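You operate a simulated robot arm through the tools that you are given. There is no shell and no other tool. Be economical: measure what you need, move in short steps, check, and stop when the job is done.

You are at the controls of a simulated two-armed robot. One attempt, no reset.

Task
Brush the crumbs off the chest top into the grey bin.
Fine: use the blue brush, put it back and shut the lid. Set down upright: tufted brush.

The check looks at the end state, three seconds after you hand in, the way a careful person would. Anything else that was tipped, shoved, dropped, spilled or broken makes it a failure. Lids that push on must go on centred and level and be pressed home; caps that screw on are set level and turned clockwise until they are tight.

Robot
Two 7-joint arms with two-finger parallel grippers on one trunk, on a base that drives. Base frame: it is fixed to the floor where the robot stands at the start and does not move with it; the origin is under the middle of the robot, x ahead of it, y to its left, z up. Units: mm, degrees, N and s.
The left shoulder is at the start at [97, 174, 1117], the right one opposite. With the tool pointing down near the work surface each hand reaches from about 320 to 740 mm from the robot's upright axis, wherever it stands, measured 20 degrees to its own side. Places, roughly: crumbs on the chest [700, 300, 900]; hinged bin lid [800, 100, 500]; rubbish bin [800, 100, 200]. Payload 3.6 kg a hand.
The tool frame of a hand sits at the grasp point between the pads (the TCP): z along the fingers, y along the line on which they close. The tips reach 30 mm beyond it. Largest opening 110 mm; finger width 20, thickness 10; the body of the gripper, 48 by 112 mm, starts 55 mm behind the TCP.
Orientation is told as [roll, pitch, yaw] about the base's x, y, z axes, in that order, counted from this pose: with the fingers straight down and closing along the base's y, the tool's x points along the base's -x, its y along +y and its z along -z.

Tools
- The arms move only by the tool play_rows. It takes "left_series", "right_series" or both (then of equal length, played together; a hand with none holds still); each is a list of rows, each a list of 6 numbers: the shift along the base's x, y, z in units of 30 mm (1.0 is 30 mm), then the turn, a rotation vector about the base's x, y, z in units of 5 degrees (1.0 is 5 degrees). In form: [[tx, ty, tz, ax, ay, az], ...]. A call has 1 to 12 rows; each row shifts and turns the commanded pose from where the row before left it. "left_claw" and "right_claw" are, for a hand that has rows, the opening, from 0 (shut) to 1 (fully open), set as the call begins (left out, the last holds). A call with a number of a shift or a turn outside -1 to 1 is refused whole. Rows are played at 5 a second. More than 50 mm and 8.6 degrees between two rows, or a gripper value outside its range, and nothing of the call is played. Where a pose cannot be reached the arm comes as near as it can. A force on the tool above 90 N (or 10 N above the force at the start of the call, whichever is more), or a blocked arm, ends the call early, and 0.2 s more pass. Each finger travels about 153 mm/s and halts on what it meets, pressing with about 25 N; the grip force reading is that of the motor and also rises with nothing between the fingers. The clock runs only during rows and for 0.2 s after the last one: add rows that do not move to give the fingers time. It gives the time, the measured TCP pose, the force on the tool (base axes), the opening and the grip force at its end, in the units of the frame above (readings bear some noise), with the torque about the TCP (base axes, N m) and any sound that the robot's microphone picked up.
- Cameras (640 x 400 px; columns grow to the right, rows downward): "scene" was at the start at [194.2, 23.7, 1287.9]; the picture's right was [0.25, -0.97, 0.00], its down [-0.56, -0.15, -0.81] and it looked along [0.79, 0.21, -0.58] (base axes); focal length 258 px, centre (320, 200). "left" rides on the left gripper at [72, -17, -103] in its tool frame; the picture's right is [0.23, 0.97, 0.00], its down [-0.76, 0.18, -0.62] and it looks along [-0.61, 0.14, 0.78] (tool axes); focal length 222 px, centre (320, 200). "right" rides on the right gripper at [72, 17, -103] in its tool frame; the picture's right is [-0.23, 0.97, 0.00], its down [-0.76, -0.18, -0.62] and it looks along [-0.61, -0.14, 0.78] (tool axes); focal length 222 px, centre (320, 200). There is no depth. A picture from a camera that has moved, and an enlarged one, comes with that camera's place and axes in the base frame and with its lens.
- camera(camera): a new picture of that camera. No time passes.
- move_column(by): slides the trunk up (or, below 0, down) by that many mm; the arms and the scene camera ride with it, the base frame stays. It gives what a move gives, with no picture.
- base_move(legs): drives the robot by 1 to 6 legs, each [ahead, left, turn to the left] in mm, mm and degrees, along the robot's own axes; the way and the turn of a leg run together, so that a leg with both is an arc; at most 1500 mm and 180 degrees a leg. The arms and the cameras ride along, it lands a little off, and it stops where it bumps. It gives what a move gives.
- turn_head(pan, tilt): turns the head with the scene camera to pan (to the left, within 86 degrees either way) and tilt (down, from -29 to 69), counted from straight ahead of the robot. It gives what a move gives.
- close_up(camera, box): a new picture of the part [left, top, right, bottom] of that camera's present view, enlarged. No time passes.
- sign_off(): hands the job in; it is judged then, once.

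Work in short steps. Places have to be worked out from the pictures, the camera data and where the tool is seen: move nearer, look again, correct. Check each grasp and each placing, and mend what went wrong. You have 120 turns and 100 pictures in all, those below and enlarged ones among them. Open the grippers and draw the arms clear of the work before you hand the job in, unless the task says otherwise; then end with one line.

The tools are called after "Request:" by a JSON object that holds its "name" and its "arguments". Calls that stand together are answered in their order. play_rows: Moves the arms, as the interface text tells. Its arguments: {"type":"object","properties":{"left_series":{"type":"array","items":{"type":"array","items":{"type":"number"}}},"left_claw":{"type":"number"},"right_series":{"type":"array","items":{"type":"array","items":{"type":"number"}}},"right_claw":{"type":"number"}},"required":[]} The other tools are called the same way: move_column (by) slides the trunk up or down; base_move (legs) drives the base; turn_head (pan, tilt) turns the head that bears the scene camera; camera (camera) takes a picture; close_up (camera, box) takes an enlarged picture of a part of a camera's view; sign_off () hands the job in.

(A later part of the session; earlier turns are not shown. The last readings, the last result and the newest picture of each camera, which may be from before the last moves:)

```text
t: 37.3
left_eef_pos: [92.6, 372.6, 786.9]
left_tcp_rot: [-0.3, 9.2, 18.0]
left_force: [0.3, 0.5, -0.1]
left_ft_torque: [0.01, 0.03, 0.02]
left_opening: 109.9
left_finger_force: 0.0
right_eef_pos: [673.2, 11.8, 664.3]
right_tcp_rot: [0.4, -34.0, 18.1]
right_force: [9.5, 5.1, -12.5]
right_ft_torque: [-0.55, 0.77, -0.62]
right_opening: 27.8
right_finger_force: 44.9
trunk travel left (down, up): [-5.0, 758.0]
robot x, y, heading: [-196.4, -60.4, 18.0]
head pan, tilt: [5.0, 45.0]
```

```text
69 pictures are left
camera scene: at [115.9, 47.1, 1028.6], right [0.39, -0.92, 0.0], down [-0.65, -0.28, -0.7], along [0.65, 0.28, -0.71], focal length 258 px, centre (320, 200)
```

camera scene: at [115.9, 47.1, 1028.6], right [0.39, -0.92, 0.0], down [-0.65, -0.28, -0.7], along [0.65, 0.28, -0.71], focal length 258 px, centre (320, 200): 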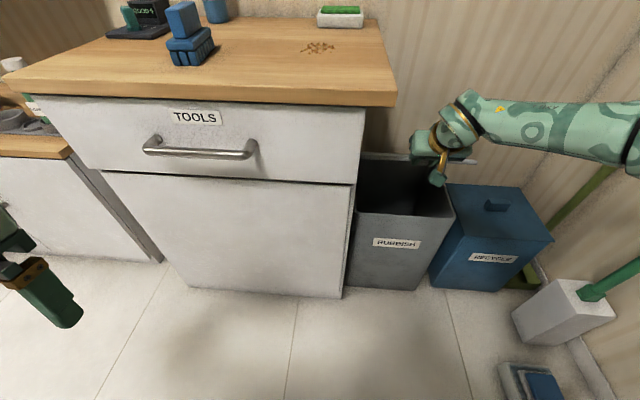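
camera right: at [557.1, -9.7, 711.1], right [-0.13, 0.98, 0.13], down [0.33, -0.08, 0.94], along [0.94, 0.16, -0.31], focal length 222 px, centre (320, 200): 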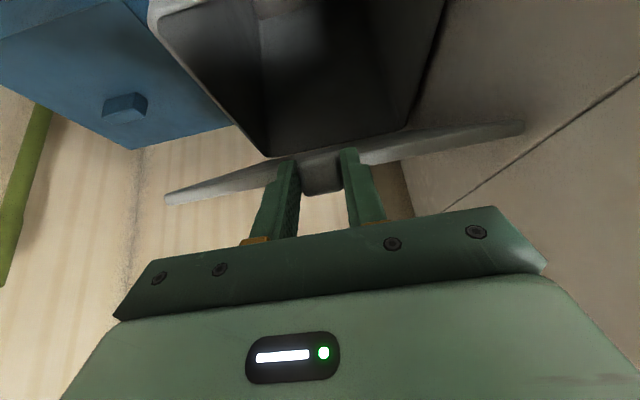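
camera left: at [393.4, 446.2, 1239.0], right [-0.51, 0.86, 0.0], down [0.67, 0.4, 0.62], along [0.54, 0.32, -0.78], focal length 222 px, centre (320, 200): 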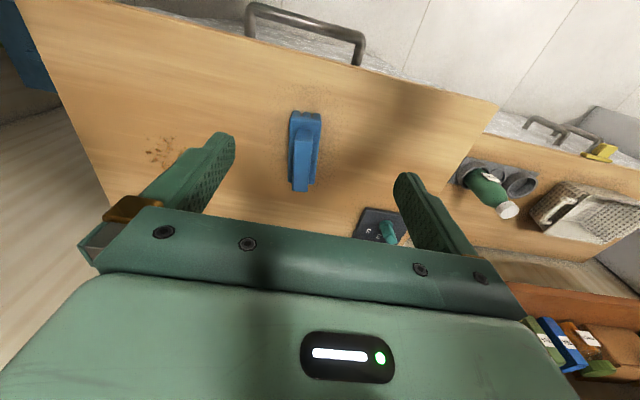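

Working well. Continuing along the arc to about 60°.

Request:
{"name": "play_rows", "arguments": {"right_series": [[0.521, 0.165, 0.78, -0.151, 0.477, 0], [0.588, 0.186, 0.73, -0.151, 0.477, 0], [0.642, 0.203, 0.673, -0.151, 0.477, 0], [0.7, 0.2215, 0.613, -0.151, 0.477, 0], [0.744, 0.236, 0.543, -0.151, 0.477, 0]]}}

Request:
{"name": "camera", "arguments": {"camera": "right"}}

Request:
{"name": "camera", "arguments": {"camera": "scene"}}

```text
t: 38.5
left_eef_pos: [93.6, 372.4, 786.2]
left_tcp_rot: [-0.3, 9.2, 18.0]
left_force: [-0.4, 0.8, 0.1]
left_ft_torque: [0.04, 0.01, -0.03]
left_opening: 110.0
left_finger_force: 0.1
right_eef_pos: [706.2, 21.8, 710.4]
right_tcp_rot: [0.4, -29.1, 18.1]
right_force: [0.2, 5.5, -9.6]
right_ft_torque: [-0.53, 1.27, -0.14]
right_opening: 27.9
right_finger_force: 45.3
right hand out of reach, approached as far as the arm can: row 3, 4, 5
trunk travel left (down, up): [-5.0, 758.0]
robot x, y, heading: [-196.1, -65.1, 18.0]
head pan, tilt: [5.0, 45.0]
```

```text
68 pictures are left
camera right: at [594.0, 2.4, 766.8], right [-0.12, 0.99, 0.12], down [0.4, -0.06, 0.91], along [0.91, 0.15, -0.39], focal length 222 px, centre (320, 200)
```

right: 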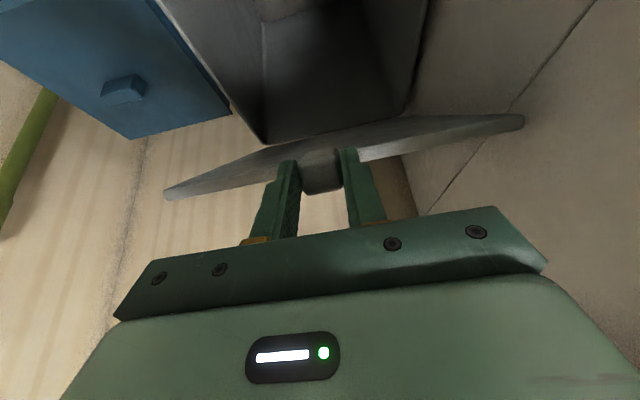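

```text
67 pictures are left
camera scene: at [115.3, 47.2, 1028.9], right [0.39, -0.92, 0.0], down [-0.65, -0.28, -0.71], along [0.65, 0.28, -0.71], focal length 258 px, centre (320, 200)
```

scene: 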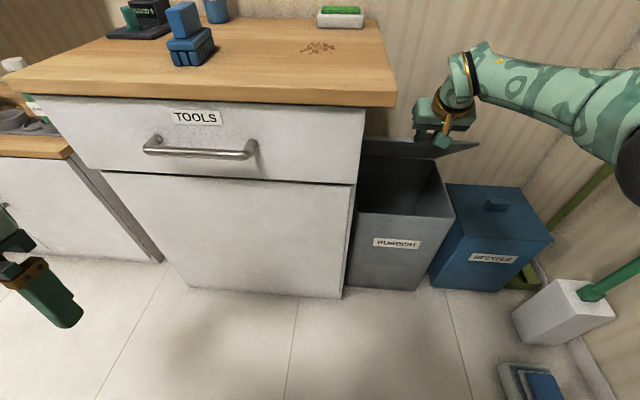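

At 45° the arm hits its reach. Tipping the fingers forward brings the wrist back and frees reach (the tab pivots between the pads), so I turn forward first, then continue the arc.

Request:
{"name": "play_rows", "arguments": {"right_series": [[0, 0, 0, 0.302, -0.953, 0], [0, 0, 0, 0.302, -0.953, 0], [0, 0, 0, 0.302, -0.953, 0], [0.642, 0.203, 0.673, 0.302, -0.953, 0], [0.7, 0.2215, 0.613, 0.302, -0.953, 0]]}}

Request:
{"name": "camera", "arguments": {"camera": "right"}}

```text
t: 39.7
left_eef_pos: [92.1, 373.3, 787.1]
left_tcp_rot: [-0.3, 9.1, 17.9]
left_force: [0.6, -0.1, 0.1]
left_ft_torque: [0.01, -0.01, -0.01]
left_opening: 110.0
left_finger_force: 0.0
right_eef_pos: [745.2, 35.2, 750.6]
right_tcp_rot: [0.0, -51.8, 18.3]
right_force: [-5.9, 6.0, -4.2]
right_ft_torque: [-0.27, 1.53, -0.35]
right_opening: 28.0
right_finger_force: 45.1
trunk travel left (down, up): [-5.0, 758.0]
robot x, y, heading: [-196.2, -62.2, 18.1]
head pan, tilt: [5.0, 45.0]
```

```text
66 pictures are left
camera right: at [621.0, 11.3, 758.7], right [-0.17, 0.97, 0.18], down [0.04, -0.17, 0.98], along [0.98, 0.18, -0.01], focal length 222 px, centre (320, 200)
```

right: 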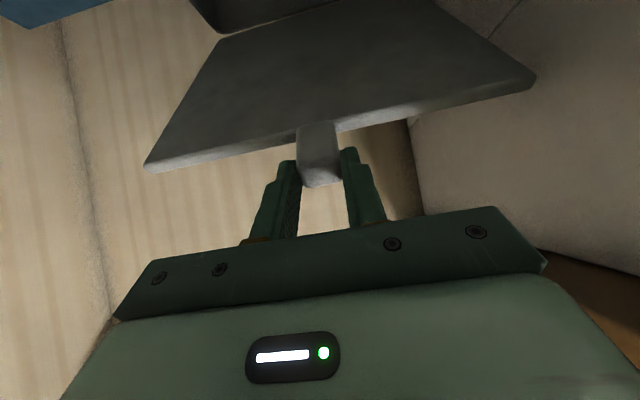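

Good, low forces. Continuing to about 75–80°.

Request:
{"name": "play_rows", "arguments": {"right_series": [[0.744, 0.236, 0.543, 0.302, -0.953, 0], [0.792, 0.251, 0.477, 0.302, -0.953, 0], [0.824, 0.261, 0.4, 0.302, -0.953, 0], [0.855, 0.271, 0.327, 0.302, -0.953, 0]]}}

Request:
{"name": "camera", "arguments": {"camera": "scene"}}

Request:
{"name": "camera", "arguments": {"camera": "right"}}

```text
t: 40.7
left_eef_pos: [92.5, 374.6, 784.7]
left_tcp_rot: [-0.3, 9.5, 18.3]
left_force: [-0.7, -0.6, -0.1]
left_ft_torque: [0.0, 0.03, 0.03]
left_opening: 110.0
left_finger_force: 0.0
right_eef_pos: [804.6, 53.7, 786.7]
right_tcp_rot: [-0.8, -70.9, 19.6]
right_force: [-2.8, 19.2, -20.6]
right_ft_torque: [-0.08, 1.43, -0.77]
right_opening: 27.9
right_finger_force: 45.2
right hand out of reach, approached as far as the arm can: row 2, 3, 4
trunk travel left (down, up): [-5.0, 758.0]
robot x, y, heading: [-195.4, -62.7, 18.2]
head pan, tilt: [5.0, 45.0]
```

```text
65 pictures are left
camera scene: at [117.8, 49.9, 1027.3], right [0.4, -0.92, 0.0], down [-0.65, -0.28, -0.7], along [0.65, 0.28, -0.71], focal length 258 px, centre (320, 200)
```

scene: 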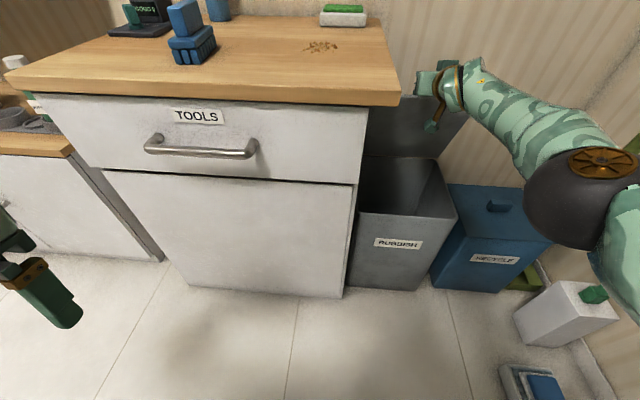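

```text
64 pictures are left
camera right: at [685.4, 30.9, 753.5], right [-0.24, 0.95, 0.21], down [-0.27, -0.27, 0.92], along [0.93, 0.17, 0.32], focal length 222 px, centre (320, 200)
```

right: 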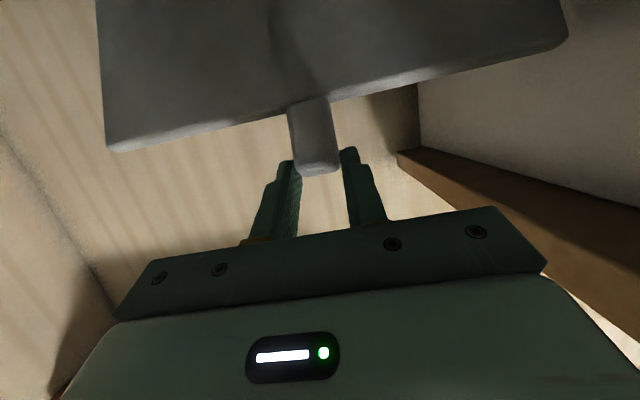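

The lid is at about 67°, at the arm's limit. Now the base brings the hand forward in small steps.

Request:
{"name": "base_move", "arguments": {"legs": [[20, 0, 0]]}}

Request:
{"name": "play_rows", "arguments": {"right_series": [[0.2, 0.063, 0.35, 0, 0, 0]]}}

```text
t: 41.5
left_eef_pos: [110.0, 382.0, 786.5]
left_tcp_rot: [-0.5, 9.2, 18.1]
left_force: [0.1, 0.8, -0.5]
left_ft_torque: [-0.01, -0.01, 0.01]
left_opening: 110.0
left_finger_force: 0.1
right_eef_pos: [821.5, 59.7, 796.2]
right_tcp_rot: [-1.3, -71.6, 19.7]
right_force: [0.5, 27.1, -7.8]
right_ft_torque: [0.69, -1.1, -0.66]
right_opening: 27.7
right_finger_force: 44.9
trunk travel left (down, up): [-5.0, 758.0]
robot x, y, heading: [-178.8, -54.5, 18.2]
head pan, tilt: [5.0, 45.0]
```

```text
t: 41.9
left_eef_pos: [110.0, 382.1, 788.2]
left_tcp_rot: [-0.3, 9.2, 18.1]
left_force: [0.1, 0.3, 0.0]
left_ft_torque: [-0.01, 0.01, 0.01]
left_opening: 110.1
left_finger_force: 0.1
right_eef_pos: [822.1, 59.3, 798.1]
right_tcp_rot: [-0.8, -71.6, 19.3]
right_force: [0.7, 6.6, -4.1]
right_ft_torque: [0.36, -0.39, -0.9]
right_opening: 27.9
right_finger_force: 45.1
right hand out of reach, approached as far as the arm can: row 1
trunk travel left (down, up): [-5.0, 758.0]
robot x, y, heading: [-175.7, -57.0, 18.2]
head pan, tilt: [5.0, 45.0]
```

Very smooth. Two further steps.

Request:
{"name": "base_move", "arguments": {"legs": [[30, 0, 0]]}}

Request:
{"name": "base_move", "arguments": {"legs": [[30, 0, 0]]}}

Request:
{"name": "camera", "arguments": {"camera": "scene"}}

```text
t: 42.7
left_eef_pos: [135.5, 392.5, 788.9]
left_tcp_rot: [-0.4, 8.9, 18.2]
left_force: [-0.2, 0.9, 0.7]
left_ft_torque: [0.04, 0.03, 0.03]
left_opening: 110.0
left_finger_force: 0.1
right_eef_pos: [847.8, 67.5, 803.9]
right_tcp_rot: [-1.5, -72.3, 20.0]
right_force: [-5.8, 7.6, 19.6]
right_ft_torque: [0.57, -1.08, -0.78]
right_opening: 27.6
right_finger_force: 44.5
trunk travel left (down, up): [-5.0, 758.0]
robot x, y, heading: [-147.3, -50.0, 18.1]
head pan, tilt: [5.0, 45.0]
```

```text
t: 43.5
left_eef_pos: [165.3, 400.0, 789.5]
left_tcp_rot: [-0.3, 8.8, 18.1]
left_force: [-0.6, -0.2, -0.1]
left_ft_torque: [-0.02, 0.0, -0.02]
left_opening: 109.7
left_finger_force: 0.0
right_eef_pos: [876.7, 77.4, 808.3]
right_tcp_rot: [-1.6, -72.5, 20.2]
right_force: [-7.6, 3.3, 27.3]
right_ft_torque: [0.32, -0.23, -0.85]
right_opening: 27.6
right_finger_force: 45.2
trunk travel left (down, up): [-5.0, 758.0]
robot x, y, heading: [-116.1, -35.1, 18.2]
head pan, tilt: [5.0, 45.0]
```

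```text
63 pictures are left
camera scene: at [186.5, 74.4, 1031.2], right [0.39, -0.92, 0.0], down [-0.65, -0.28, -0.71], along [0.65, 0.28, -0.7], focal length 258 px, centre (320, 200)
```

scene: 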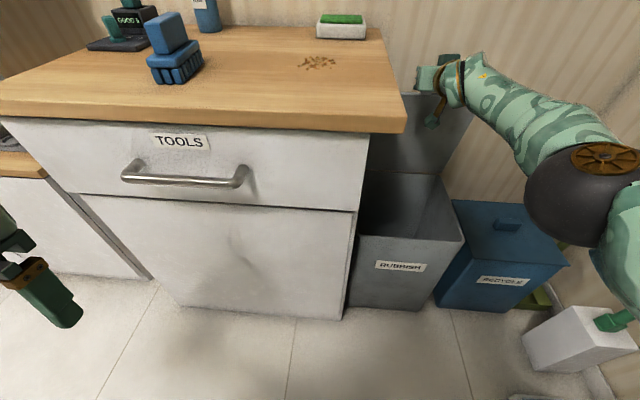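

Lid near 80°. I ease the vertical force by raising the hand slightly, then continue with the base.

Request:
{"name": "play_rows", "arguments": {"right_series": [[0, 0, 0.4, 0, 0, 0]]}}

Request:
{"name": "base_move", "arguments": {"legs": [[30, 0, 0]]}}

Request:
{"name": "base_move", "arguments": {"legs": [[25, 0, 0]]}}

Request:
{"name": "camera", "arguments": {"camera": "right"}}

```text
t: 43.9
left_eef_pos: [168.9, 400.7, 787.1]
left_tcp_rot: [-0.3, 9.2, 18.1]
left_force: [-0.4, 0.4, 0.1]
left_ft_torque: [-0.02, -0.01, -0.03]
left_opening: 110.2
left_finger_force: 0.0
right_eef_pos: [880.9, 79.6, 809.3]
right_tcp_rot: [-1.3, -72.0, 19.9]
right_force: [3.2, 4.1, -8.8]
right_ft_torque: [0.54, -1.09, -0.96]
right_opening: 28.0
right_finger_force: 44.8
trunk travel left (down, up): [-5.0, 758.0]
robot x, y, heading: [-120.6, -36.5, 18.2]
head pan, tilt: [5.0, 45.0]
```

```text
t: 44.8
left_eef_pos: [196.2, 410.9, 786.6]
left_tcp_rot: [-0.4, 9.2, 18.2]
left_force: [0.4, -0.4, 0.5]
left_ft_torque: [0.03, -0.04, 0.01]
left_opening: 110.1
left_finger_force: 0.1
right_eef_pos: [909.5, 88.2, 813.8]
right_tcp_rot: [-1.4, -72.3, 20.1]
right_force: [-2.1, 3.9, -3.1]
right_ft_torque: [-0.08, 0.08, -0.91]
right_opening: 27.7
right_finger_force: 45.1
trunk travel left (down, up): [-5.0, 758.0]
robot x, y, heading: [-86.5, -27.4, 18.1]
head pan, tilt: [5.0, 45.0]
```

```text
t: 45.6
left_eef_pos: [219.9, 418.2, 787.3]
left_tcp_rot: [-0.3, 9.0, 18.1]
left_force: [0.5, -0.2, 0.4]
left_ft_torque: [0.0, -0.03, 0.01]
left_opening: 110.0
left_finger_force: 0.1
right_eef_pos: [933.5, 95.2, 815.9]
right_tcp_rot: [-1.6, -72.5, 20.5]
right_force: [0.8, 1.6, 4.0]
right_ft_torque: [-0.06, -0.23, -0.99]
right_opening: 28.0
right_finger_force: 45.2
trunk travel left (down, up): [-5.0, 758.0]
robot x, y, heading: [-65.1, -16.7, 18.1]
head pan, tilt: [5.0, 45.0]
```

```text
62 pictures are left
camera right: at [814.0, 72.7, 779.5], right [-0.25, 0.95, 0.21], down [-0.29, -0.28, 0.92], along [0.92, 0.17, 0.34], focal length 222 px, centre (320, 200)
```

right: 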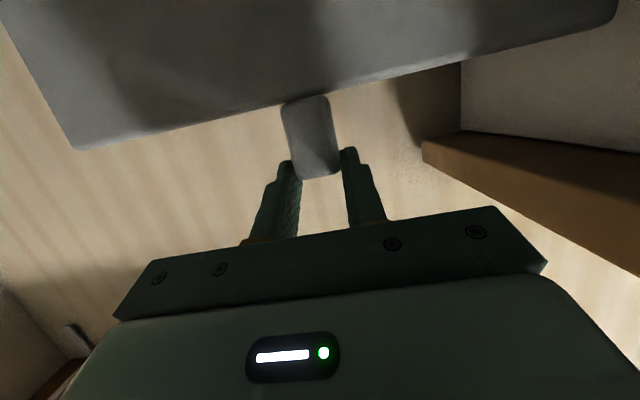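

About vertical now. One more push past the top until it leans or resists.

Request:
{"name": "base_move", "arguments": {"legs": [[30, 0, 0]]}}

Request:
{"name": "base_move", "arguments": {"legs": [[20, 0, 0]]}}

Request:
{"name": "camera", "arguments": {"camera": "scene"}}

```text
t: 46.4
left_eef_pos: [248.7, 428.8, 787.8]
left_tcp_rot: [-0.3, 9.0, 18.0]
left_force: [0.4, 0.2, -0.4]
left_ft_torque: [0.0, 0.0, 0.01]
left_opening: 110.0
left_finger_force: 0.1
right_eef_pos: [961.7, 106.5, 817.0]
right_tcp_rot: [-1.8, -72.4, 20.6]
right_force: [-1.8, 3.8, 1.8]
right_ft_torque: [-0.34, 0.22, -1.03]
right_opening: 27.9
right_finger_force: 44.9
trunk travel left (down, up): [-5.0, 758.0]
robot x, y, heading: [-36.4, -7.9, 18.0]
head pan, tilt: [5.0, 45.0]
```

```text
t: 47.2
left_eef_pos: [266.9, 432.8, 788.8]
left_tcp_rot: [-0.4, 9.0, 18.1]
left_force: [-0.1, 0.5, -0.6]
left_ft_torque: [0.01, 0.01, -0.02]
left_opening: 109.9
left_finger_force: 0.1
right_eef_pos: [978.7, 110.8, 815.2]
right_tcp_rot: [-1.5, -72.2, 20.5]
right_force: [-30.9, -6.8, -10.0]
right_ft_torque: [-0.13, 0.75, -0.82]
right_opening: 27.9
right_finger_force: 45.2
trunk travel left (down, up): [-5.0, 758.0]
robot x, y, heading: [-15.5, -0.0, 17.9]
head pan, tilt: [5.0, 45.0]
```

```text
61 pictures are left
camera scene: at [289.4, 107.1, 1029.8], right [0.39, -0.92, 0.0], down [-0.65, -0.28, -0.71], along [0.65, 0.28, -0.71], focal length 258 px, centre (320, 200)
```

scene: 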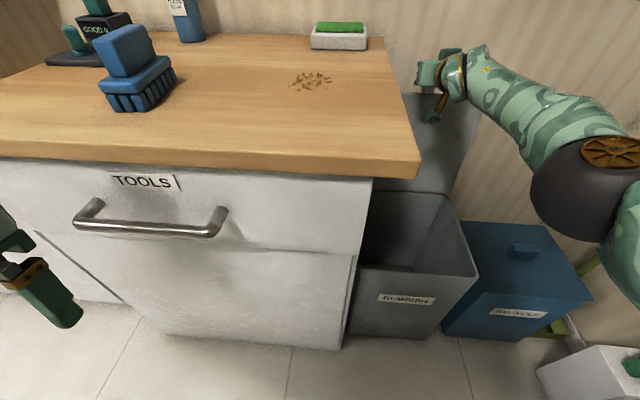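

It now meets a stop at about 100° (31 N). I open the gripper and back off, watching whether the lid stays.

Request:
{"name": "play_rows", "arguments": {"right_series": [[0, 0, 0, 0, 0, 0], [0, 0, 0, 0, 0, 0], [-0.5, -0.158, 0, 0, 0, 0], [-0.9, -0.285, 0, 0, 0, 0]], "right_claw": 0.55}}

Request:
{"name": "camera", "arguments": {"camera": "right"}}

```text
t: 48.2
left_eef_pos: [267.4, 433.0, 788.8]
left_tcp_rot: [-0.2, 9.0, 18.1]
left_force: [-0.5, 0.6, 1.3]
left_ft_torque: [0.03, 0.0, -0.02]
left_opening: 110.0
left_finger_force: 0.1
right_eef_pos: [955.8, 110.8, 822.0]
right_tcp_rot: [-5.1, -71.6, 23.7]
right_force: [0.2, 0.0, -0.3]
right_ft_torque: [-0.02, -0.04, -0.02]
right_opening: 60.4
right_finger_force: 0.1
right hand out of reach, approached as far as the arm can: row 3, 4
trunk travel left (down, up): [-5.0, 758.0]
robot x, y, heading: [-17.5, -4.6, 18.0]
head pan, tilt: [5.0, 45.0]
```

```text
60 pictures are left
camera right: at [836.8, 85.9, 786.2], right [-0.25, 0.95, 0.19], down [-0.28, -0.26, 0.92], along [0.93, 0.18, 0.33], focal length 222 px, centre (320, 200)
```

right: 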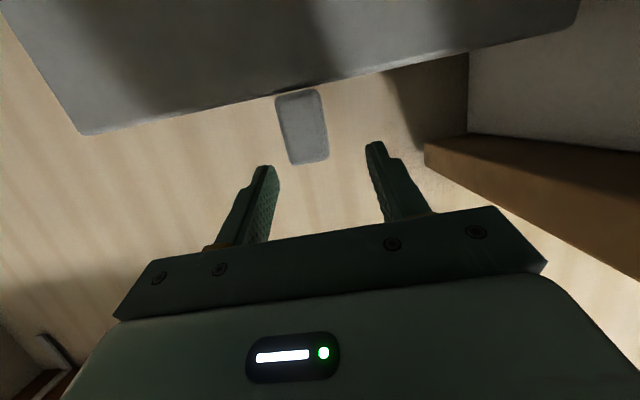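

The lid stays open. I back the base off so that the hand comes away, then raise the trunk to brush height.

Request:
{"name": "base_move", "arguments": {"legs": [[-250, 0, 0]]}}

Request:
{"name": "camera", "arguments": {"camera": "scene"}}

```text
t: 50.0
left_eef_pos: [34.5, 357.2, 788.1]
left_tcp_rot: [-0.3, 9.0, 18.0]
left_force: [-0.9, -0.4, 0.8]
left_ft_torque: [-0.01, -0.01, 0.0]
left_opening: 110.2
left_finger_force: 0.1
right_eef_pos: [723.3, 33.0, 821.4]
right_tcp_rot: [-5.1, -71.5, 23.6]
right_force: [0.1, 0.2, 0.5]
right_ft_torque: [-0.01, 0.01, 0.0]
right_opening: 60.4
right_finger_force: 0.0
trunk travel left (down, up): [-5.0, 758.0]
robot x, y, heading: [-247.8, -80.0, 18.1]
head pan, tilt: [5.0, 45.0]
```

```text
59 pictures are left
camera scene: at [57.2, 30.7, 1029.6], right [0.39, -0.92, 0.0], down [-0.65, -0.28, -0.71], along [0.65, 0.28, -0.71], focal length 258 px, centre (320, 200)
```

scene: 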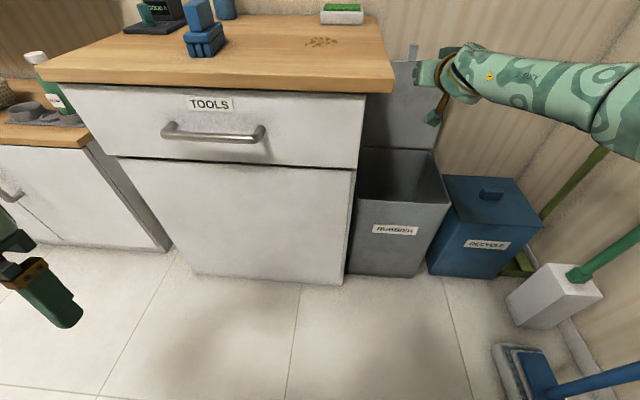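

Now raise the trunk 230 mm back to its starting height.

Request:
{"name": "move_column", "arguments": {"by": 230}}

Request:
{"name": "play_rows", "arguments": {"right_series": [[-0.95, -0.3, 0, 0, 0, 0], [-0.95, -0.3, 0, 0, 0, 0], [-0.95, -0.3, 0, 0, 0, 0], [-0.95, -0.3, 0, 0, 0, 0], [-0.8, -0.6, 0, -0.302, 0.953, 0], [-0.8, -0.6, 0, -0.302, 0.953, 0], [-0.8, -0.6, 0, -0.302, 0.953, 0], [-0.8, -0.6, 0, -0.302, 0.953, 0], [-0.8, -0.6, 0, -0.302, 0.953, 0], [-0.8, -0.6, 0, -0.302, 0.953, 0]]}}

Request:
{"name": "camera", "arguments": {"camera": "scene"}}

```text
t: 52.4
left_eef_pos: [36.0, 357.1, 1018.2]
left_tcp_rot: [-0.3, 9.1, 18.0]
left_force: [-0.5, 0.6, 0.0]
left_ft_torque: [-0.02, -0.01, 0.0]
left_opening: 109.9
left_finger_force: 0.1
right_eef_pos: [629.0, 3.2, 1264.2]
right_tcp_rot: [-29.1, -86.4, 47.5]
right_force: [-0.8, 1.1, -0.2]
right_ft_torque: [-0.02, -0.01, -0.04]
right_opening: 60.4
right_finger_force: 0.2
trunk travel left (down, up): [-235.0, 528.0]
robot x, y, heading: [-248.8, -78.6, 18.3]
head pan, tilt: [5.0, 45.0]
```

```text
t: 54.6
left_eef_pos: [34.3, 355.9, 1018.2]
left_tcp_rot: [-0.2, 9.1, 18.0]
left_force: [0.3, -0.4, -0.3]
left_ft_torque: [0.03, 0.0, -0.02]
left_opening: 109.9
left_finger_force: 0.1
right_eef_pos: [366.8, -141.1, 1263.5]
right_tcp_rot: [-2.0, -56.9, 20.8]
right_force: [0.7, 0.6, 0.4]
right_ft_torque: [0.0, -0.01, 0.04]
right_opening: 60.6
right_finger_force: 0.0
trunk travel left (down, up): [-235.0, 528.0]
robot x, y, heading: [-253.8, -76.1, 18.2]
head pan, tilt: [5.0, 45.0]
```

```text
58 pictures are left
camera scene: at [-73.6, -12.4, 1275.0], right [0.39, -0.92, 0.0], down [-0.65, -0.28, -0.71], along [0.65, 0.28, -0.71], focal length 258 px, centre (320, 200)
```

scene: 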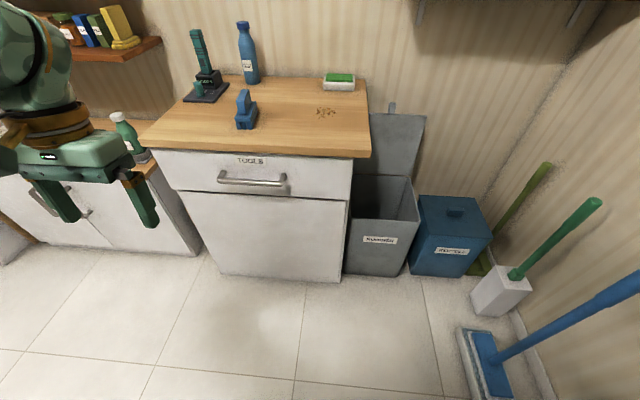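

The lid stands open and nothing else moved. I drive forward to 400 mm short of the chest front, a little to the right, to bring brush and crumbs within the left hand's reach.

Request:
{"name": "base_move", "arguments": {"legs": [[375, -50, -0.6]]}}

Request:
{"name": "camera", "arguments": {"camera": "scene"}}

Request:
{"name": "camera", "arguments": {"camera": "left"}}

```text
t: 57.0
left_eef_pos: [403.5, 421.9, 1017.3]
left_tcp_rot: [-0.3, 9.1, 17.7]
left_force: [0.5, -0.7, 0.1]
left_ft_torque: [0.01, 0.02, 0.01]
left_opening: 110.0
left_finger_force: 0.0
right_eef_pos: [736.6, -76.1, 1263.3]
right_tcp_rot: [-2.1, -56.9, 20.5]
right_force: [0.3, 0.3, -0.1]
right_ft_torque: [0.02, -0.03, 0.01]
right_opening: 60.4
right_finger_force: 0.2
trunk travel left (down, up): [-235.0, 528.0]
robot x, y, heading: [117.7, -11.9, 17.7]
head pan, tilt: [5.0, 45.0]
```

```text
57 pictures are left
camera scene: at [294.1, 54.8, 1274.7], right [0.39, -0.92, 0.0], down [-0.65, -0.27, -0.71], along [0.65, 0.27, -0.71], focal length 258 px, centre (320, 200)
```

scene: 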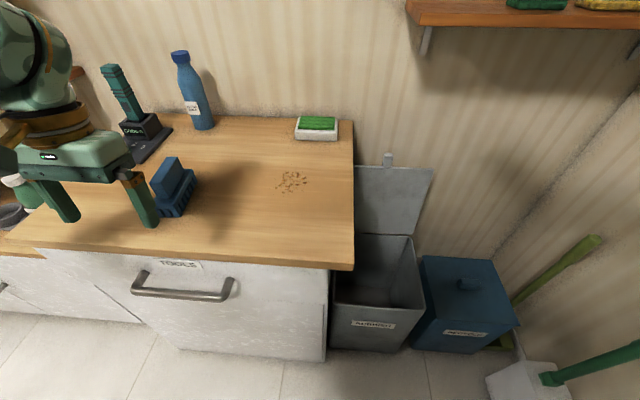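

```text
56 pictures are left
camera left: at [357.3, 388.4, 1131.4], right [-0.51, 0.86, 0.03], down [0.75, 0.43, 0.49], along [0.41, 0.28, -0.87], focal length 222 px, centre (320, 200)
```

left: 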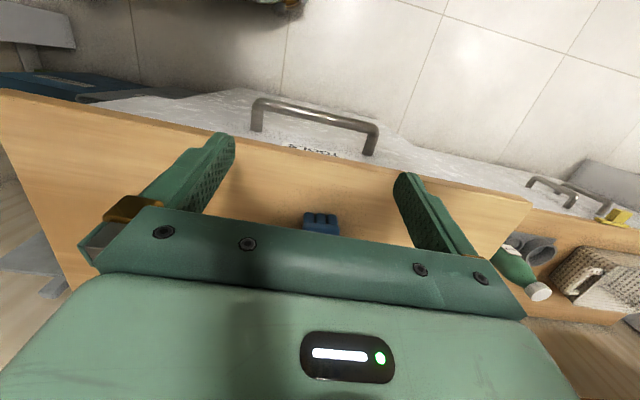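

Move the left hand level and above the brush, yawed to match it (≈24.7°), about 80 mm above its handle.

Request:
{"name": "play_rows", "arguments": {"left_series": [[0, 0, 0.6, 0.28, -0.87, 0], [0.4, 0.2, 0.2, 0.28, -0.87, 0], [0.92, 0.54, 0, 0, 0, 0.7], [0.92, 0.54, 0, 0, 0, 0.7], [0.92, 0.54, 0, 0, 0, 0], [0.92, 0.54, 0, 0, 0, 0], [0.92, 0.54, 0, 0, 0, 0]]}}

Request:
{"name": "camera", "arguments": {"camera": "left"}}

Request:
{"name": "close_up", "arguments": {"camera": "scene", "box": [60, 90, 260, 230]}}

```text
t: 58.6
left_eef_pos: [554.6, 510.3, 1041.9]
left_tcp_rot: [-0.2, 0.1, 24.8]
left_force: [0.0, 0.6, 0.4]
left_ft_torque: [-0.06, 0.02, 0.01]
left_opening: 110.1
left_finger_force: 0.1
right_eef_pos: [735.8, -76.7, 1263.6]
right_tcp_rot: [-1.9, -56.8, 20.4]
right_force: [0.3, 0.0, -0.1]
right_ft_torque: [0.03, -0.04, -0.03]
right_opening: 60.4
right_finger_force: 0.1
trunk travel left (down, up): [-235.0, 528.0]
robot x, y, heading: [114.5, -12.7, 17.9]
head pan, tilt: [5.0, 45.0]
```

```text
55 pictures are left
camera left: at [496.4, 463.4, 1145.9], right [-0.61, 0.79, 0.0], down [0.62, 0.48, 0.62], along [0.49, 0.38, -0.78], focal length 222 px, centre (320, 200)
```

left: 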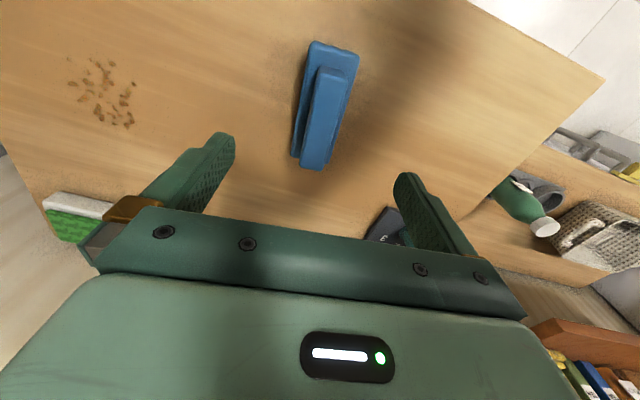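

```text
2.86 times, centred on (160, 160) of scene
camera zoom: at [294.0, 54.8, 1274.7], right [0.39, -0.92, 0.0], down [-0.65, -0.27, -0.71], along [0.65, 0.27, -0.71], focal length 737 px, centre (777, 314)
```

zoom: 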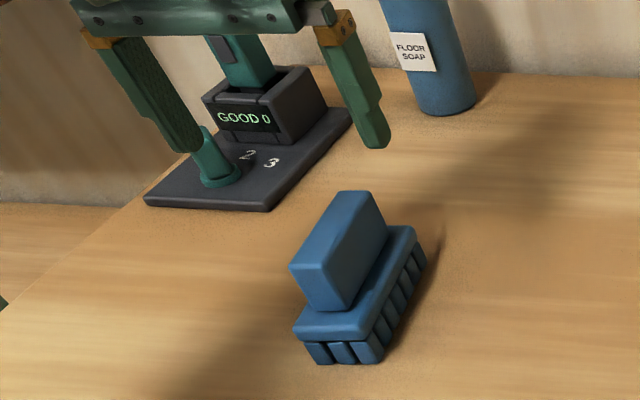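

Hand is centred over the handle (≈553, 509; yaw ≈25°). Descend so that the fingertips flank the handle just above the brush's block.

Request:
{"name": "play_rows", "arguments": {"left_series": [[0, 0, -0.8, 0, 0, 0], [0, 0, -0.8, 0, 0, 0], [-0.03, -0.03, -0.8, 0, 0, 0], [0, 0, -0.7, 0, 0, 0]], "left_claw": 0.6}}

Request:
{"name": "close_up", "arguments": {"camera": "scene", "box": [60, 90, 260, 230]}}

Request:
{"name": "camera", "arguments": {"camera": "left"}}

```text
t: 59.6
left_eef_pos: [550.5, 507.8, 949.8]
left_tcp_rot: [-0.3, -0.3, 24.7]
left_force: [0.1, 0.8, -0.1]
left_ft_torque: [0.0, 0.01, -0.03]
left_opening: 66.2
left_finger_force: 0.0
right_eef_pos: [734.2, -77.4, 1263.7]
right_tcp_rot: [-2.0, -57.1, 20.6]
right_force: [0.4, -0.5, 0.2]
right_ft_torque: [0.05, 0.04, 0.02]
right_opening: 60.4
right_finger_force: 0.1
trunk travel left (down, up): [-235.0, 528.0]
robot x, y, heading: [113.8, -11.1, 17.6]
head pan, tilt: [5.0, 45.0]
```

```text
2.86 times, centred on (160, 160) of scene
camera zoom: at [293.4, 54.9, 1274.8], right [0.39, -0.92, 0.0], down [-0.65, -0.27, -0.71], along [0.65, 0.27, -0.71], focal length 737 px, centre (777, 314)
```

zoom: 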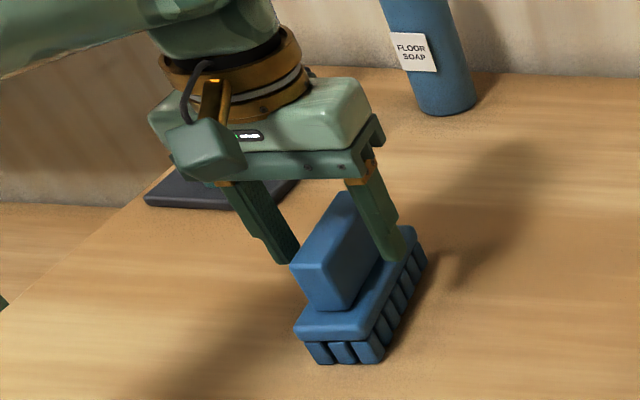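

```text
52 pictures are left
camera left: at [492.6, 461.2, 1053.6], right [-0.61, 0.79, -0.01], down [0.61, 0.48, 0.62], along [0.5, 0.38, -0.78], focal length 222 px, centre (320, 200)
```

left: 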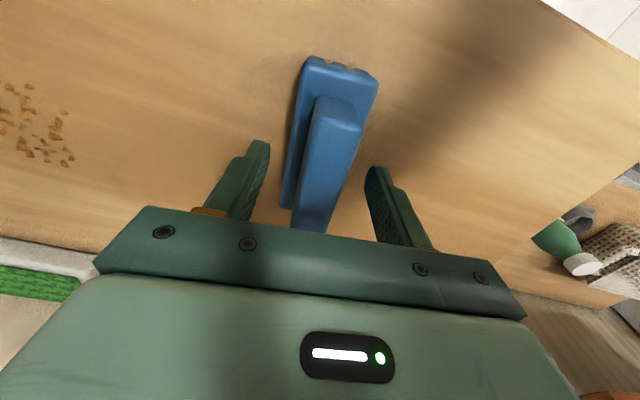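

Fingers flank the handle. Lower 5 mm more and close; the opening reading will tell whether it is the handle (≈25 mm).

Request:
{"name": "play_rows", "arguments": {"left_series": [[0.05, 0.03, -0.17, 0, 0, 0], [0, 0, 0, 0, 0, 0]]}}

Request:
{"name": "play_rows", "arguments": {"left_series": [[0, 0, 0, 0, 0, 0], [0, 0, 0, 0, 0, 0], [0, 0, 0, 0, 0, 0]], "left_claw": 0}}

Request:
{"name": "close_up", "arguments": {"camera": "scene", "box": [60, 90, 260, 230]}}

```text
t: 60.2
left_eef_pos: [551.9, 509.1, 945.5]
left_tcp_rot: [-0.1, -0.1, 24.8]
left_force: [0.1, 0.2, 0.0]
left_ft_torque: [-0.01, -0.03, 0.02]
left_opening: 66.2
left_finger_force: 0.1
right_eef_pos: [734.9, -77.1, 1265.0]
right_tcp_rot: [-2.0, -57.0, 20.6]
right_force: [-0.2, -0.3, -0.3]
right_ft_torque: [0.0, 0.0, -0.01]
right_opening: 60.4
right_finger_force: 0.1
trunk travel left (down, up): [-235.0, 528.0]
robot x, y, heading: [117.9, -12.7, 17.7]
head pan, tilt: [5.0, 45.0]
```

```text
t: 61.0
left_eef_pos: [552.3, 508.0, 945.0]
left_tcp_rot: [-0.2, 0.0, 24.8]
left_force: [0.3, 0.3, 0.2]
left_ft_torque: [0.04, -0.01, -0.01]
left_opening: 25.4
left_finger_force: 24.7
right_eef_pos: [735.0, -77.1, 1263.8]
right_tcp_rot: [-2.0, -57.0, 20.6]
right_force: [-0.3, 0.3, 0.0]
right_ft_torque: [0.01, 0.0, 0.05]
right_opening: 60.4
right_finger_force: 0.1
trunk travel left (down, up): [-235.0, 528.0]
robot x, y, heading: [114.3, -10.6, 17.8]
head pan, tilt: [5.0, 45.0]
```

```text
2.86 times, centred on (160, 160) of scene
camera zoom: at [293.4, 54.8, 1274.8], right [0.39, -0.92, 0.0], down [-0.65, -0.27, -0.71], along [0.65, 0.27, -0.71], focal length 737 px, centre (777, 314)
```

zoom: 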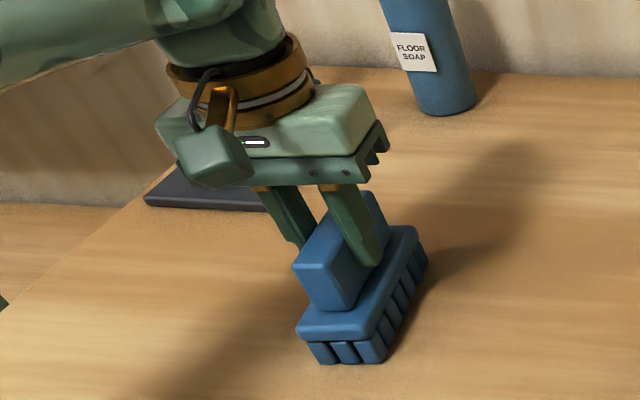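

Handle held at 25.4 mm; home pose is TCP (552, 508.5, 945), yaw 24.8. I lift 60 mm, turn the brush square to the chest, and carry it to just left of the crumbs (which span about 82 mm deep).

Request:
{"name": "play_rows", "arguments": {"left_series": [[0, 0, 1, 0, 0, 0], [0, 0, 1, 0, 0, 0], [0.748, -0.881, 0, 0, 0, -0.72], [0.748, -0.881, 0, 0, 0, -0.72], [0.748, -0.881, 0, 0, 0, 0], [0.748, -0.881, 0, 0, 0, 0], [0.748, -0.881, 0, 0, 0, 0], [0, 0, -0.8, 0, 0, 0]]}}

Request:
{"name": "camera", "arguments": {"camera": "scene"}}

Request:
{"name": "camera", "arguments": {"camera": "left"}}

```text
t: 62.8
left_eef_pos: [665.9, 379.6, 980.4]
left_tcp_rot: [-0.3, -0.3, 17.6]
left_force: [1.1, 0.3, -1.0]
left_ft_torque: [-0.02, 0.01, 0.0]
left_opening: 25.7
left_finger_force: 24.7
right_eef_pos: [736.1, -75.1, 1264.1]
right_tcp_rot: [-2.1, -56.9, 20.5]
right_force: [-0.2, 0.0, -0.4]
right_ft_torque: [-0.01, -0.04, -0.03]
right_opening: 60.7
right_finger_force: 0.1
trunk travel left (down, up): [-235.0, 528.0]
robot x, y, heading: [112.9, -13.7, 17.9]
head pan, tilt: [5.0, 45.0]
```

```text
50 pictures are left
camera scene: at [293.6, 55.7, 1274.7], right [0.39, -0.92, 0.0], down [-0.65, -0.28, -0.71], along [0.65, 0.27, -0.71], focal length 258 px, centre (320, 200)
```

scene: 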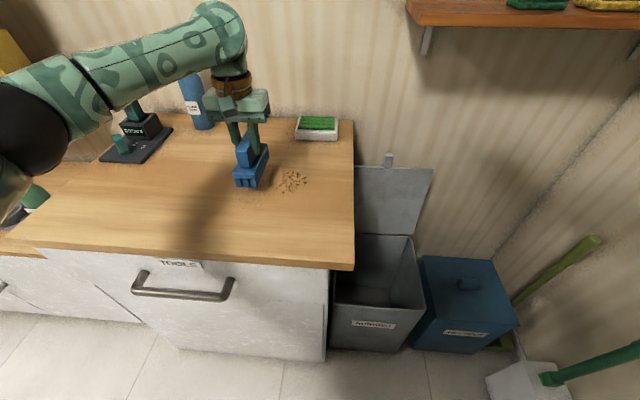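

```text
49 pictures are left
camera left: at [603.4, 340.1, 1083.5], right [-0.51, 0.86, 0.0], down [0.67, 0.4, 0.62], along [0.54, 0.31, -0.78], focal length 222 px, centre (320, 200)
```

left: 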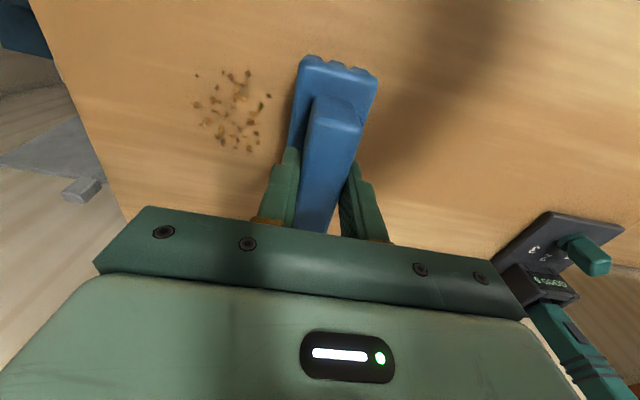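

Crumbs span about f 193–272 from the chest front; the brush covers 177–279. Lower onto the top and check the force.

Request:
{"name": "play_rows", "arguments": {"left_series": [[0.06, 0.02, -0.6, 0, 0, 0], [0.06, 0.02, -0.56, 0, 0, 0], [0, 0, -0.07, 0, 0, 0]]}}

Request:
{"name": "close_up", "arguments": {"camera": "scene", "box": [200, 90, 360, 210]}}

```text
t: 63.6
left_eef_pos: [668.6, 379.5, 943.9]
left_tcp_rot: [-0.4, -0.3, 17.5]
left_force: [2.1, 3.6, 12.9]
left_ft_torque: [0.11, 0.59, -0.13]
left_opening: 25.5
left_finger_force: 24.6
right_eef_pos: [734.8, -76.5, 1264.9]
right_tcp_rot: [-2.0, -57.0, 20.6]
right_force: [1.2, -0.3, 0.2]
right_ft_torque: [-0.01, 0.0, -0.01]
right_opening: 60.5
right_finger_force: 0.1
trunk travel left (down, up): [-235.0, 528.0]
robot x, y, heading: [111.0, -10.8, 18.0]
head pan, tilt: [5.0, 45.0]
```

```text
3.33 times, centred on (280, 150) of scene
camera zoom: at [292.5, 54.3, 1275.3], right [0.39, -0.92, 0.0], down [-0.65, -0.27, -0.71], along [0.65, 0.27, -0.71], focal length 860 px, centre (453, 367)
```

zoom: 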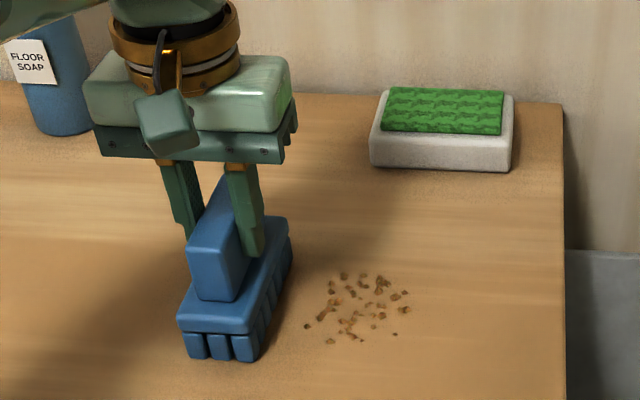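

Light contact (13 N). Sweep slowly toward the bin side, first 105 mm, then look.

Request:
{"name": "play_rows", "arguments": {"left_series": [[0.151, -0.477, 0, 0, 0, 0], [0.151, -0.477, 0, 0, 0, 0], [0.151, -0.477, 0, 0, 0, 0], [0.151, -0.477, 0, 0, 0, 0], [0.151, -0.477, 0, 0, 0, 0], [0.151, -0.477, 0, 0, 0, 0], [0.151, -0.477, 0, 0, 0, 0]]}}

Request:
{"name": "close_up", "arguments": {"camera": "scene", "box": [200, 90, 360, 210]}}

```text
t: 65.2
left_eef_pos: [699.3, 278.2, 943.7]
left_tcp_rot: [-0.4, -0.2, 17.6]
left_force: [-0.1, 3.3, 10.9]
left_ft_torque: [0.3, -0.11, 0.12]
left_opening: 25.7
left_finger_force: 25.0
right_eef_pos: [734.2, -77.3, 1265.9]
right_tcp_rot: [-2.0, -57.0, 20.5]
right_force: [0.1, -0.7, -0.4]
right_ft_torque: [-0.01, 0.03, -0.02]
right_opening: 60.3
right_finger_force: 0.0
trunk travel left (down, up): [-235.0, 528.0]
robot x, y, heading: [114.2, -13.4, 17.8]
head pan, tilt: [5.0, 45.0]
```

```text
3.33 times, centred on (280, 150) of scene
camera zoom: at [292.3, 54.1, 1275.0], right [0.39, -0.92, 0.0], down [-0.65, -0.27, -0.71], along [0.65, 0.27, -0.71], focal length 860 px, centre (453, 367)
```

zoom: 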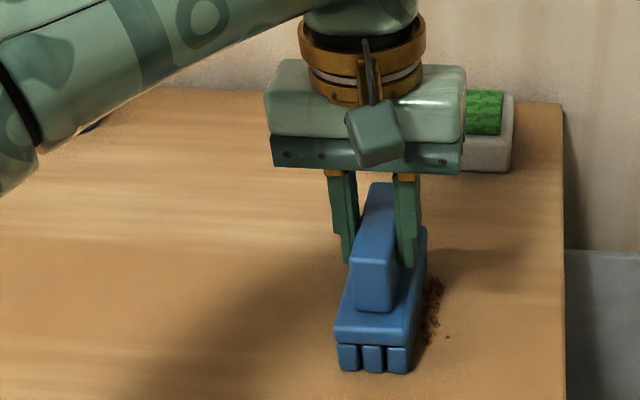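

The brush drives all the crumbs ahead of it. Continue across the edge over the bin.

Request:
{"name": "play_rows", "arguments": {"left_series": [[0.151, -0.477, 0, 0, 0, 0], [0.151, -0.477, 0, 0, 0, 0], [0.151, -0.477, 0, 0, 0, 0], [0.151, -0.477, 0, 0, 0, 0], [0.151, -0.477, 0, 0, 0, 0], [0.151, -0.477, 0, 0, 0, 0], [0.151, -0.477, 0, 0, 0, 0], [0.151, -0.477, 0, 0, 0, 0], [0.151, -0.477, 0, 0, 0, 0]]}}

Request:
{"name": "camera", "arguments": {"camera": "scene"}}

Request:
{"name": "close_up", "arguments": {"camera": "scene", "box": [260, 130, 460, 350]}}

```text
t: 67.2
left_eef_pos: [730.2, 171.1, 943.3]
left_tcp_rot: [-0.2, 0.0, 17.6]
left_force: [0.2, 1.7, 4.8]
left_ft_torque: [0.35, -0.24, 0.04]
left_opening: 25.7
left_finger_force: 24.9
left hand out of reach, approached as far as the arm can: row 8, 9
right_eef_pos: [734.2, -76.3, 1265.0]
right_tcp_rot: [-1.8, -57.1, 20.5]
right_force: [0.0, 0.7, 0.0]
right_ft_torque: [0.0, 0.01, -0.01]
right_opening: 60.4
right_finger_force: 0.1
trunk travel left (down, up): [-235.0, 528.0]
robot x, y, heading: [117.5, -9.6, 17.9]
head pan, tilt: [5.0, 45.0]
```

```text
46 pictures are left
camera scene: at [292.9, 54.2, 1274.9], right [0.39, -0.92, 0.0], down [-0.65, -0.27, -0.71], along [0.65, 0.27, -0.71], focal length 258 px, centre (320, 200)
```

scene: 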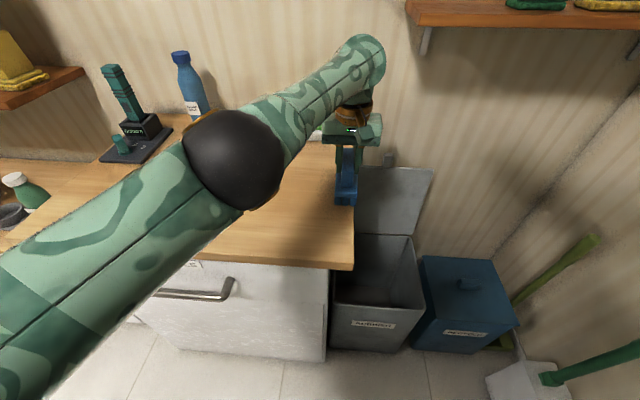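

```text
1.82 times, centred on (360, 240) of scene
camera zoom: at [292.9, 54.2, 1274.9], right [0.39, -0.92, 0.0], down [-0.65, -0.27, -0.71], along [0.65, 0.27, -0.71], focal length 469 px, centre (247, 127)
```

zoom: 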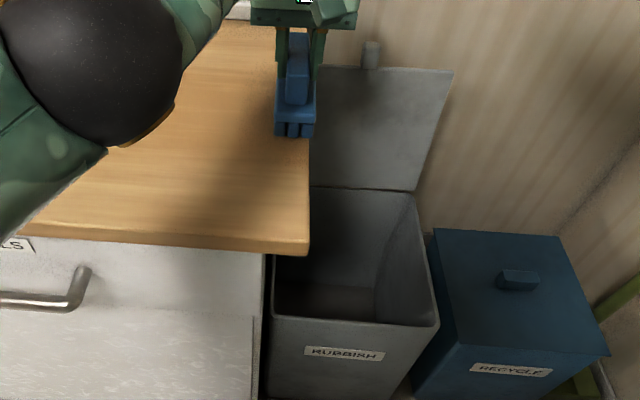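

The arm is out of reach with the brush straddling the edge. I slide the base 35 mm to its right to finish the stroke.

Request:
{"name": "base_move", "arguments": {"legs": [[0, -35, 0]]}}

Request:
{"name": "close_up", "arguments": {"camera": "scene", "box": [260, 110, 460, 350]}}

```text
t: 68.1
left_eef_pos: [741.7, 137.1, 942.6]
left_tcp_rot: [-0.1, -0.1, 17.6]
left_force: [-0.4, 0.7, 5.1]
left_ft_torque: [0.14, -0.04, -0.01]
left_opening: 25.7
left_finger_force: 25.5
right_eef_pos: [745.4, -112.7, 1265.3]
right_tcp_rot: [-1.7, -56.9, 20.4]
right_force: [-0.5, -0.3, 0.8]
right_ft_torque: [0.01, -0.01, 0.02]
right_opening: 60.6
right_finger_force: 0.1
trunk travel left (down, up): [-235.0, 528.0]
robot x, y, heading: [127.5, -45.8, 17.9]
head pan, tilt: [5.0, 45.0]
```

```text
1.67 times, centred on (360, 230) of scene
camera zoom: at [304.1, 19.3, 1275.0], right [0.39, -0.92, 0.0], down [-0.65, -0.27, -0.71], along [0.65, 0.28, -0.71], focal length 430 px, centre (253, 150)
```

zoom: 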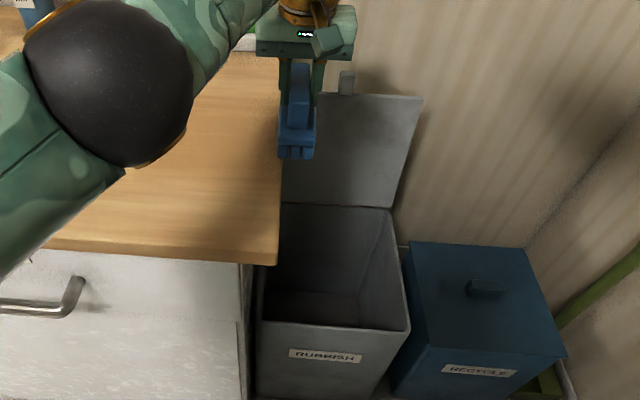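

The brush is past the edge. Lift it straight up and take it away to the left, then inspect the chest top and bin.

Request:
{"name": "play_rows", "arguments": {"left_series": [[0, 0, 1, 0, 0, 0], [0, 0, 1, 0, 0, 0], [-0.302, 0.953, 0, 0, 0, 0], [-0.302, 0.953, 0, 0, 0, 0], [-0.302, 0.953, 0, 0, 0, 0], [-0.302, 0.953, 0, 0, 0, 0], [-0.302, 0.953, 0, 0, 0, 0], [-0.302, 0.953, 0, 0, 0, 0], [-0.302, 0.953, 0, 0, 0, 0], [-0.302, 0.953, 0, 0, 0, 0], [-0.302, 0.953, 0, 0, 0, 0], [-0.302, 0.953, 0, 0, 0, 0]]}}

Request:
{"name": "close_up", "arguments": {"camera": "scene", "box": [200, 110, 360, 260]}}

Request:
{"name": "close_up", "arguments": {"camera": "scene", "box": [300, 200, 460, 350]}}

```text
t: 70.7
left_eef_pos: [647.2, 437.2, 1006.3]
left_tcp_rot: [-0.2, -0.1, 17.6]
left_force: [0.4, 0.3, -1.0]
left_ft_torque: [0.02, 0.0, -0.01]
left_opening: 25.8
left_finger_force: 24.7
left hand out of reach, approached as far as the arm can: row 2
right_eef_pos: [745.1, -109.1, 1265.2]
right_tcp_rot: [-2.0, -57.1, 20.6]
right_force: [-0.1, 1.0, 0.2]
right_ft_torque: [-0.07, -0.01, -0.02]
right_opening: 60.4
right_finger_force: 0.0
trunk travel left (down, up): [-235.0, 528.0]
robot x, y, heading: [125.7, -49.2, 17.7]
head pan, tilt: [5.0, 45.0]
```

```text
2.67 times, centred on (280, 185) of scene
camera zoom: at [304.1, 21.8, 1274.8], right [0.39, -0.92, 0.0], down [-0.65, -0.27, -0.71], along [0.65, 0.27, -0.71], focal length 688 px, centre (427, 240)
```

zoom: 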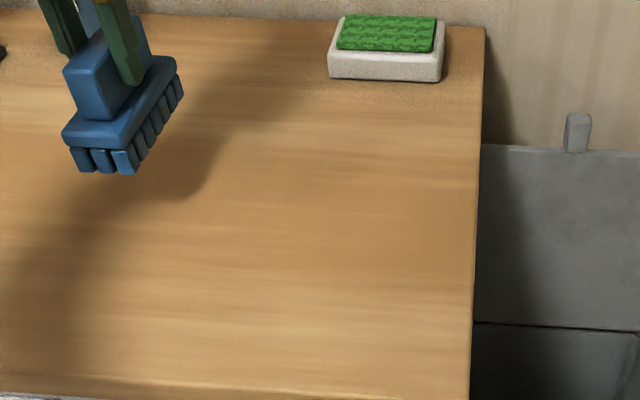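

```text
2.67 times, centred on (380, 275) of scene
camera zoom: at [304.1, 21.8, 1274.8], right [0.39, -0.92, 0.0], down [-0.65, -0.27, -0.71], along [0.65, 0.27, -0.71], focal length 688 px, centre (160, 0)
```

zoom: 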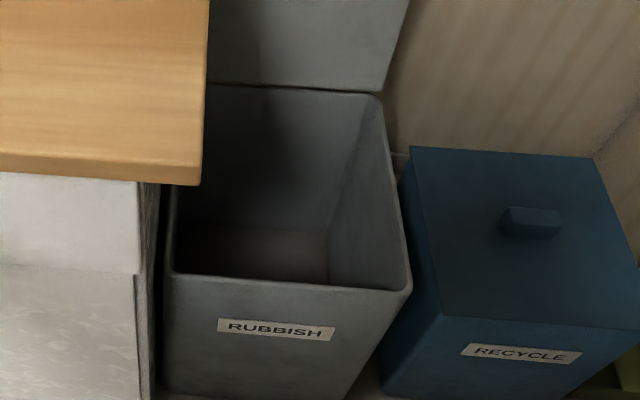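

The chest top is clean. Now return the brush to its home spot and yaw, staying above first.

Request:
{"name": "play_rows", "arguments": {"left_series": [[-0.79, 0.596, 0, 0, 0, 0.72], [-0.79, 0.596, 0, 0, 0, 0.72], [-0.79, 0.596, 0, 0, 0, 0], [-0.79, 0.596, 0, 0, 0, 0]]}}

```text
t: 71.7
left_eef_pos: [550.1, 505.0, 1007.8]
left_tcp_rot: [-0.2, -0.1, 24.8]
left_force: [0.4, -0.2, -1.3]
left_ft_torque: [0.0, 0.03, 0.0]
left_opening: 25.5
left_finger_force: 24.8
right_eef_pos: [744.9, -110.5, 1263.7]
right_tcp_rot: [-2.0, -56.9, 20.5]
right_force: [-0.1, -0.4, 0.5]
right_ft_torque: [-0.03, 0.01, 0.02]
right_opening: 60.3
right_finger_force: 0.0
trunk travel left (down, up): [-235.0, 528.0]
robot x, y, heading: [125.0, -43.6, 17.9]
head pan, tilt: [5.0, 45.0]
```

Over home within a few mm. Lower to z≈946 with a small correction.

Request:
{"name": "play_rows", "arguments": {"left_series": [[0.06, 0.1, -0.9, 0, 0, 0], [0, 0, -0.9, 0, 0, 0], [0, 0, -0.23, 0, 0, 0], [0, 0, 0, 0, 0, 0]]}}

Request:
{"name": "close_up", "arguments": {"camera": "scene", "box": [60, 90, 260, 230]}}

```text
t: 72.7
left_eef_pos: [551.7, 509.0, 945.6]
left_tcp_rot: [-0.2, -0.1, 24.9]
left_force: [0.0, 0.2, -0.9]
left_ft_torque: [0.02, 0.03, -0.02]
left_opening: 25.8
left_finger_force: 25.3
right_eef_pos: [746.1, -110.0, 1264.8]
right_tcp_rot: [-2.0, -57.0, 20.6]
right_force: [-0.6, 0.1, -0.4]
right_ft_torque: [-0.02, -0.01, 0.02]
right_opening: 60.3
right_finger_force: 0.0
trunk travel left (down, up): [-235.0, 528.0]
robot x, y, heading: [126.0, -44.9, 18.0]
head pan, tilt: [5.0, 45.0]
```

```text
2.86 times, centred on (160, 160) of scene
camera zoom: at [304.2, 21.3, 1274.8], right [0.39, -0.92, 0.0], down [-0.65, -0.27, -0.71], along [0.65, 0.27, -0.71], focal length 737 px, centre (777, 314)
```

zoom: 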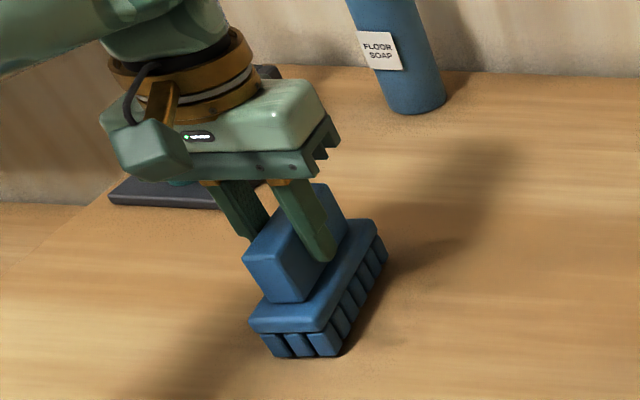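

No contact force yet; lower by small amounts to touch.

Request:
{"name": "play_rows", "arguments": {"left_series": [[0, 0, -0.04, 0, 0, 0], [0, 0, -0.03, 0, 0, 0], [0, 0, 0, 0, 0, 0]]}}

```text
t: 73.5
left_eef_pos: [553.0, 510.2, 943.8]
left_tcp_rot: [-0.1, -0.1, 24.8]
left_force: [-0.3, -0.1, -2.8]
left_ft_torque: [0.01, -0.02, 0.01]
left_opening: 25.5
left_finger_force: 25.2
right_eef_pos: [746.8, -109.5, 1265.4]
right_tcp_rot: [-2.0, -56.9, 20.5]
right_force: [-0.2, -0.3, 0.4]
right_ft_torque: [0.01, 0.02, 0.0]
right_opening: 60.6
right_finger_force: 0.1
trunk travel left (down, up): [-235.0, 528.0]
robot x, y, heading: [127.5, -42.6, 17.8]
head pan, tilt: [5.0, 45.0]
```

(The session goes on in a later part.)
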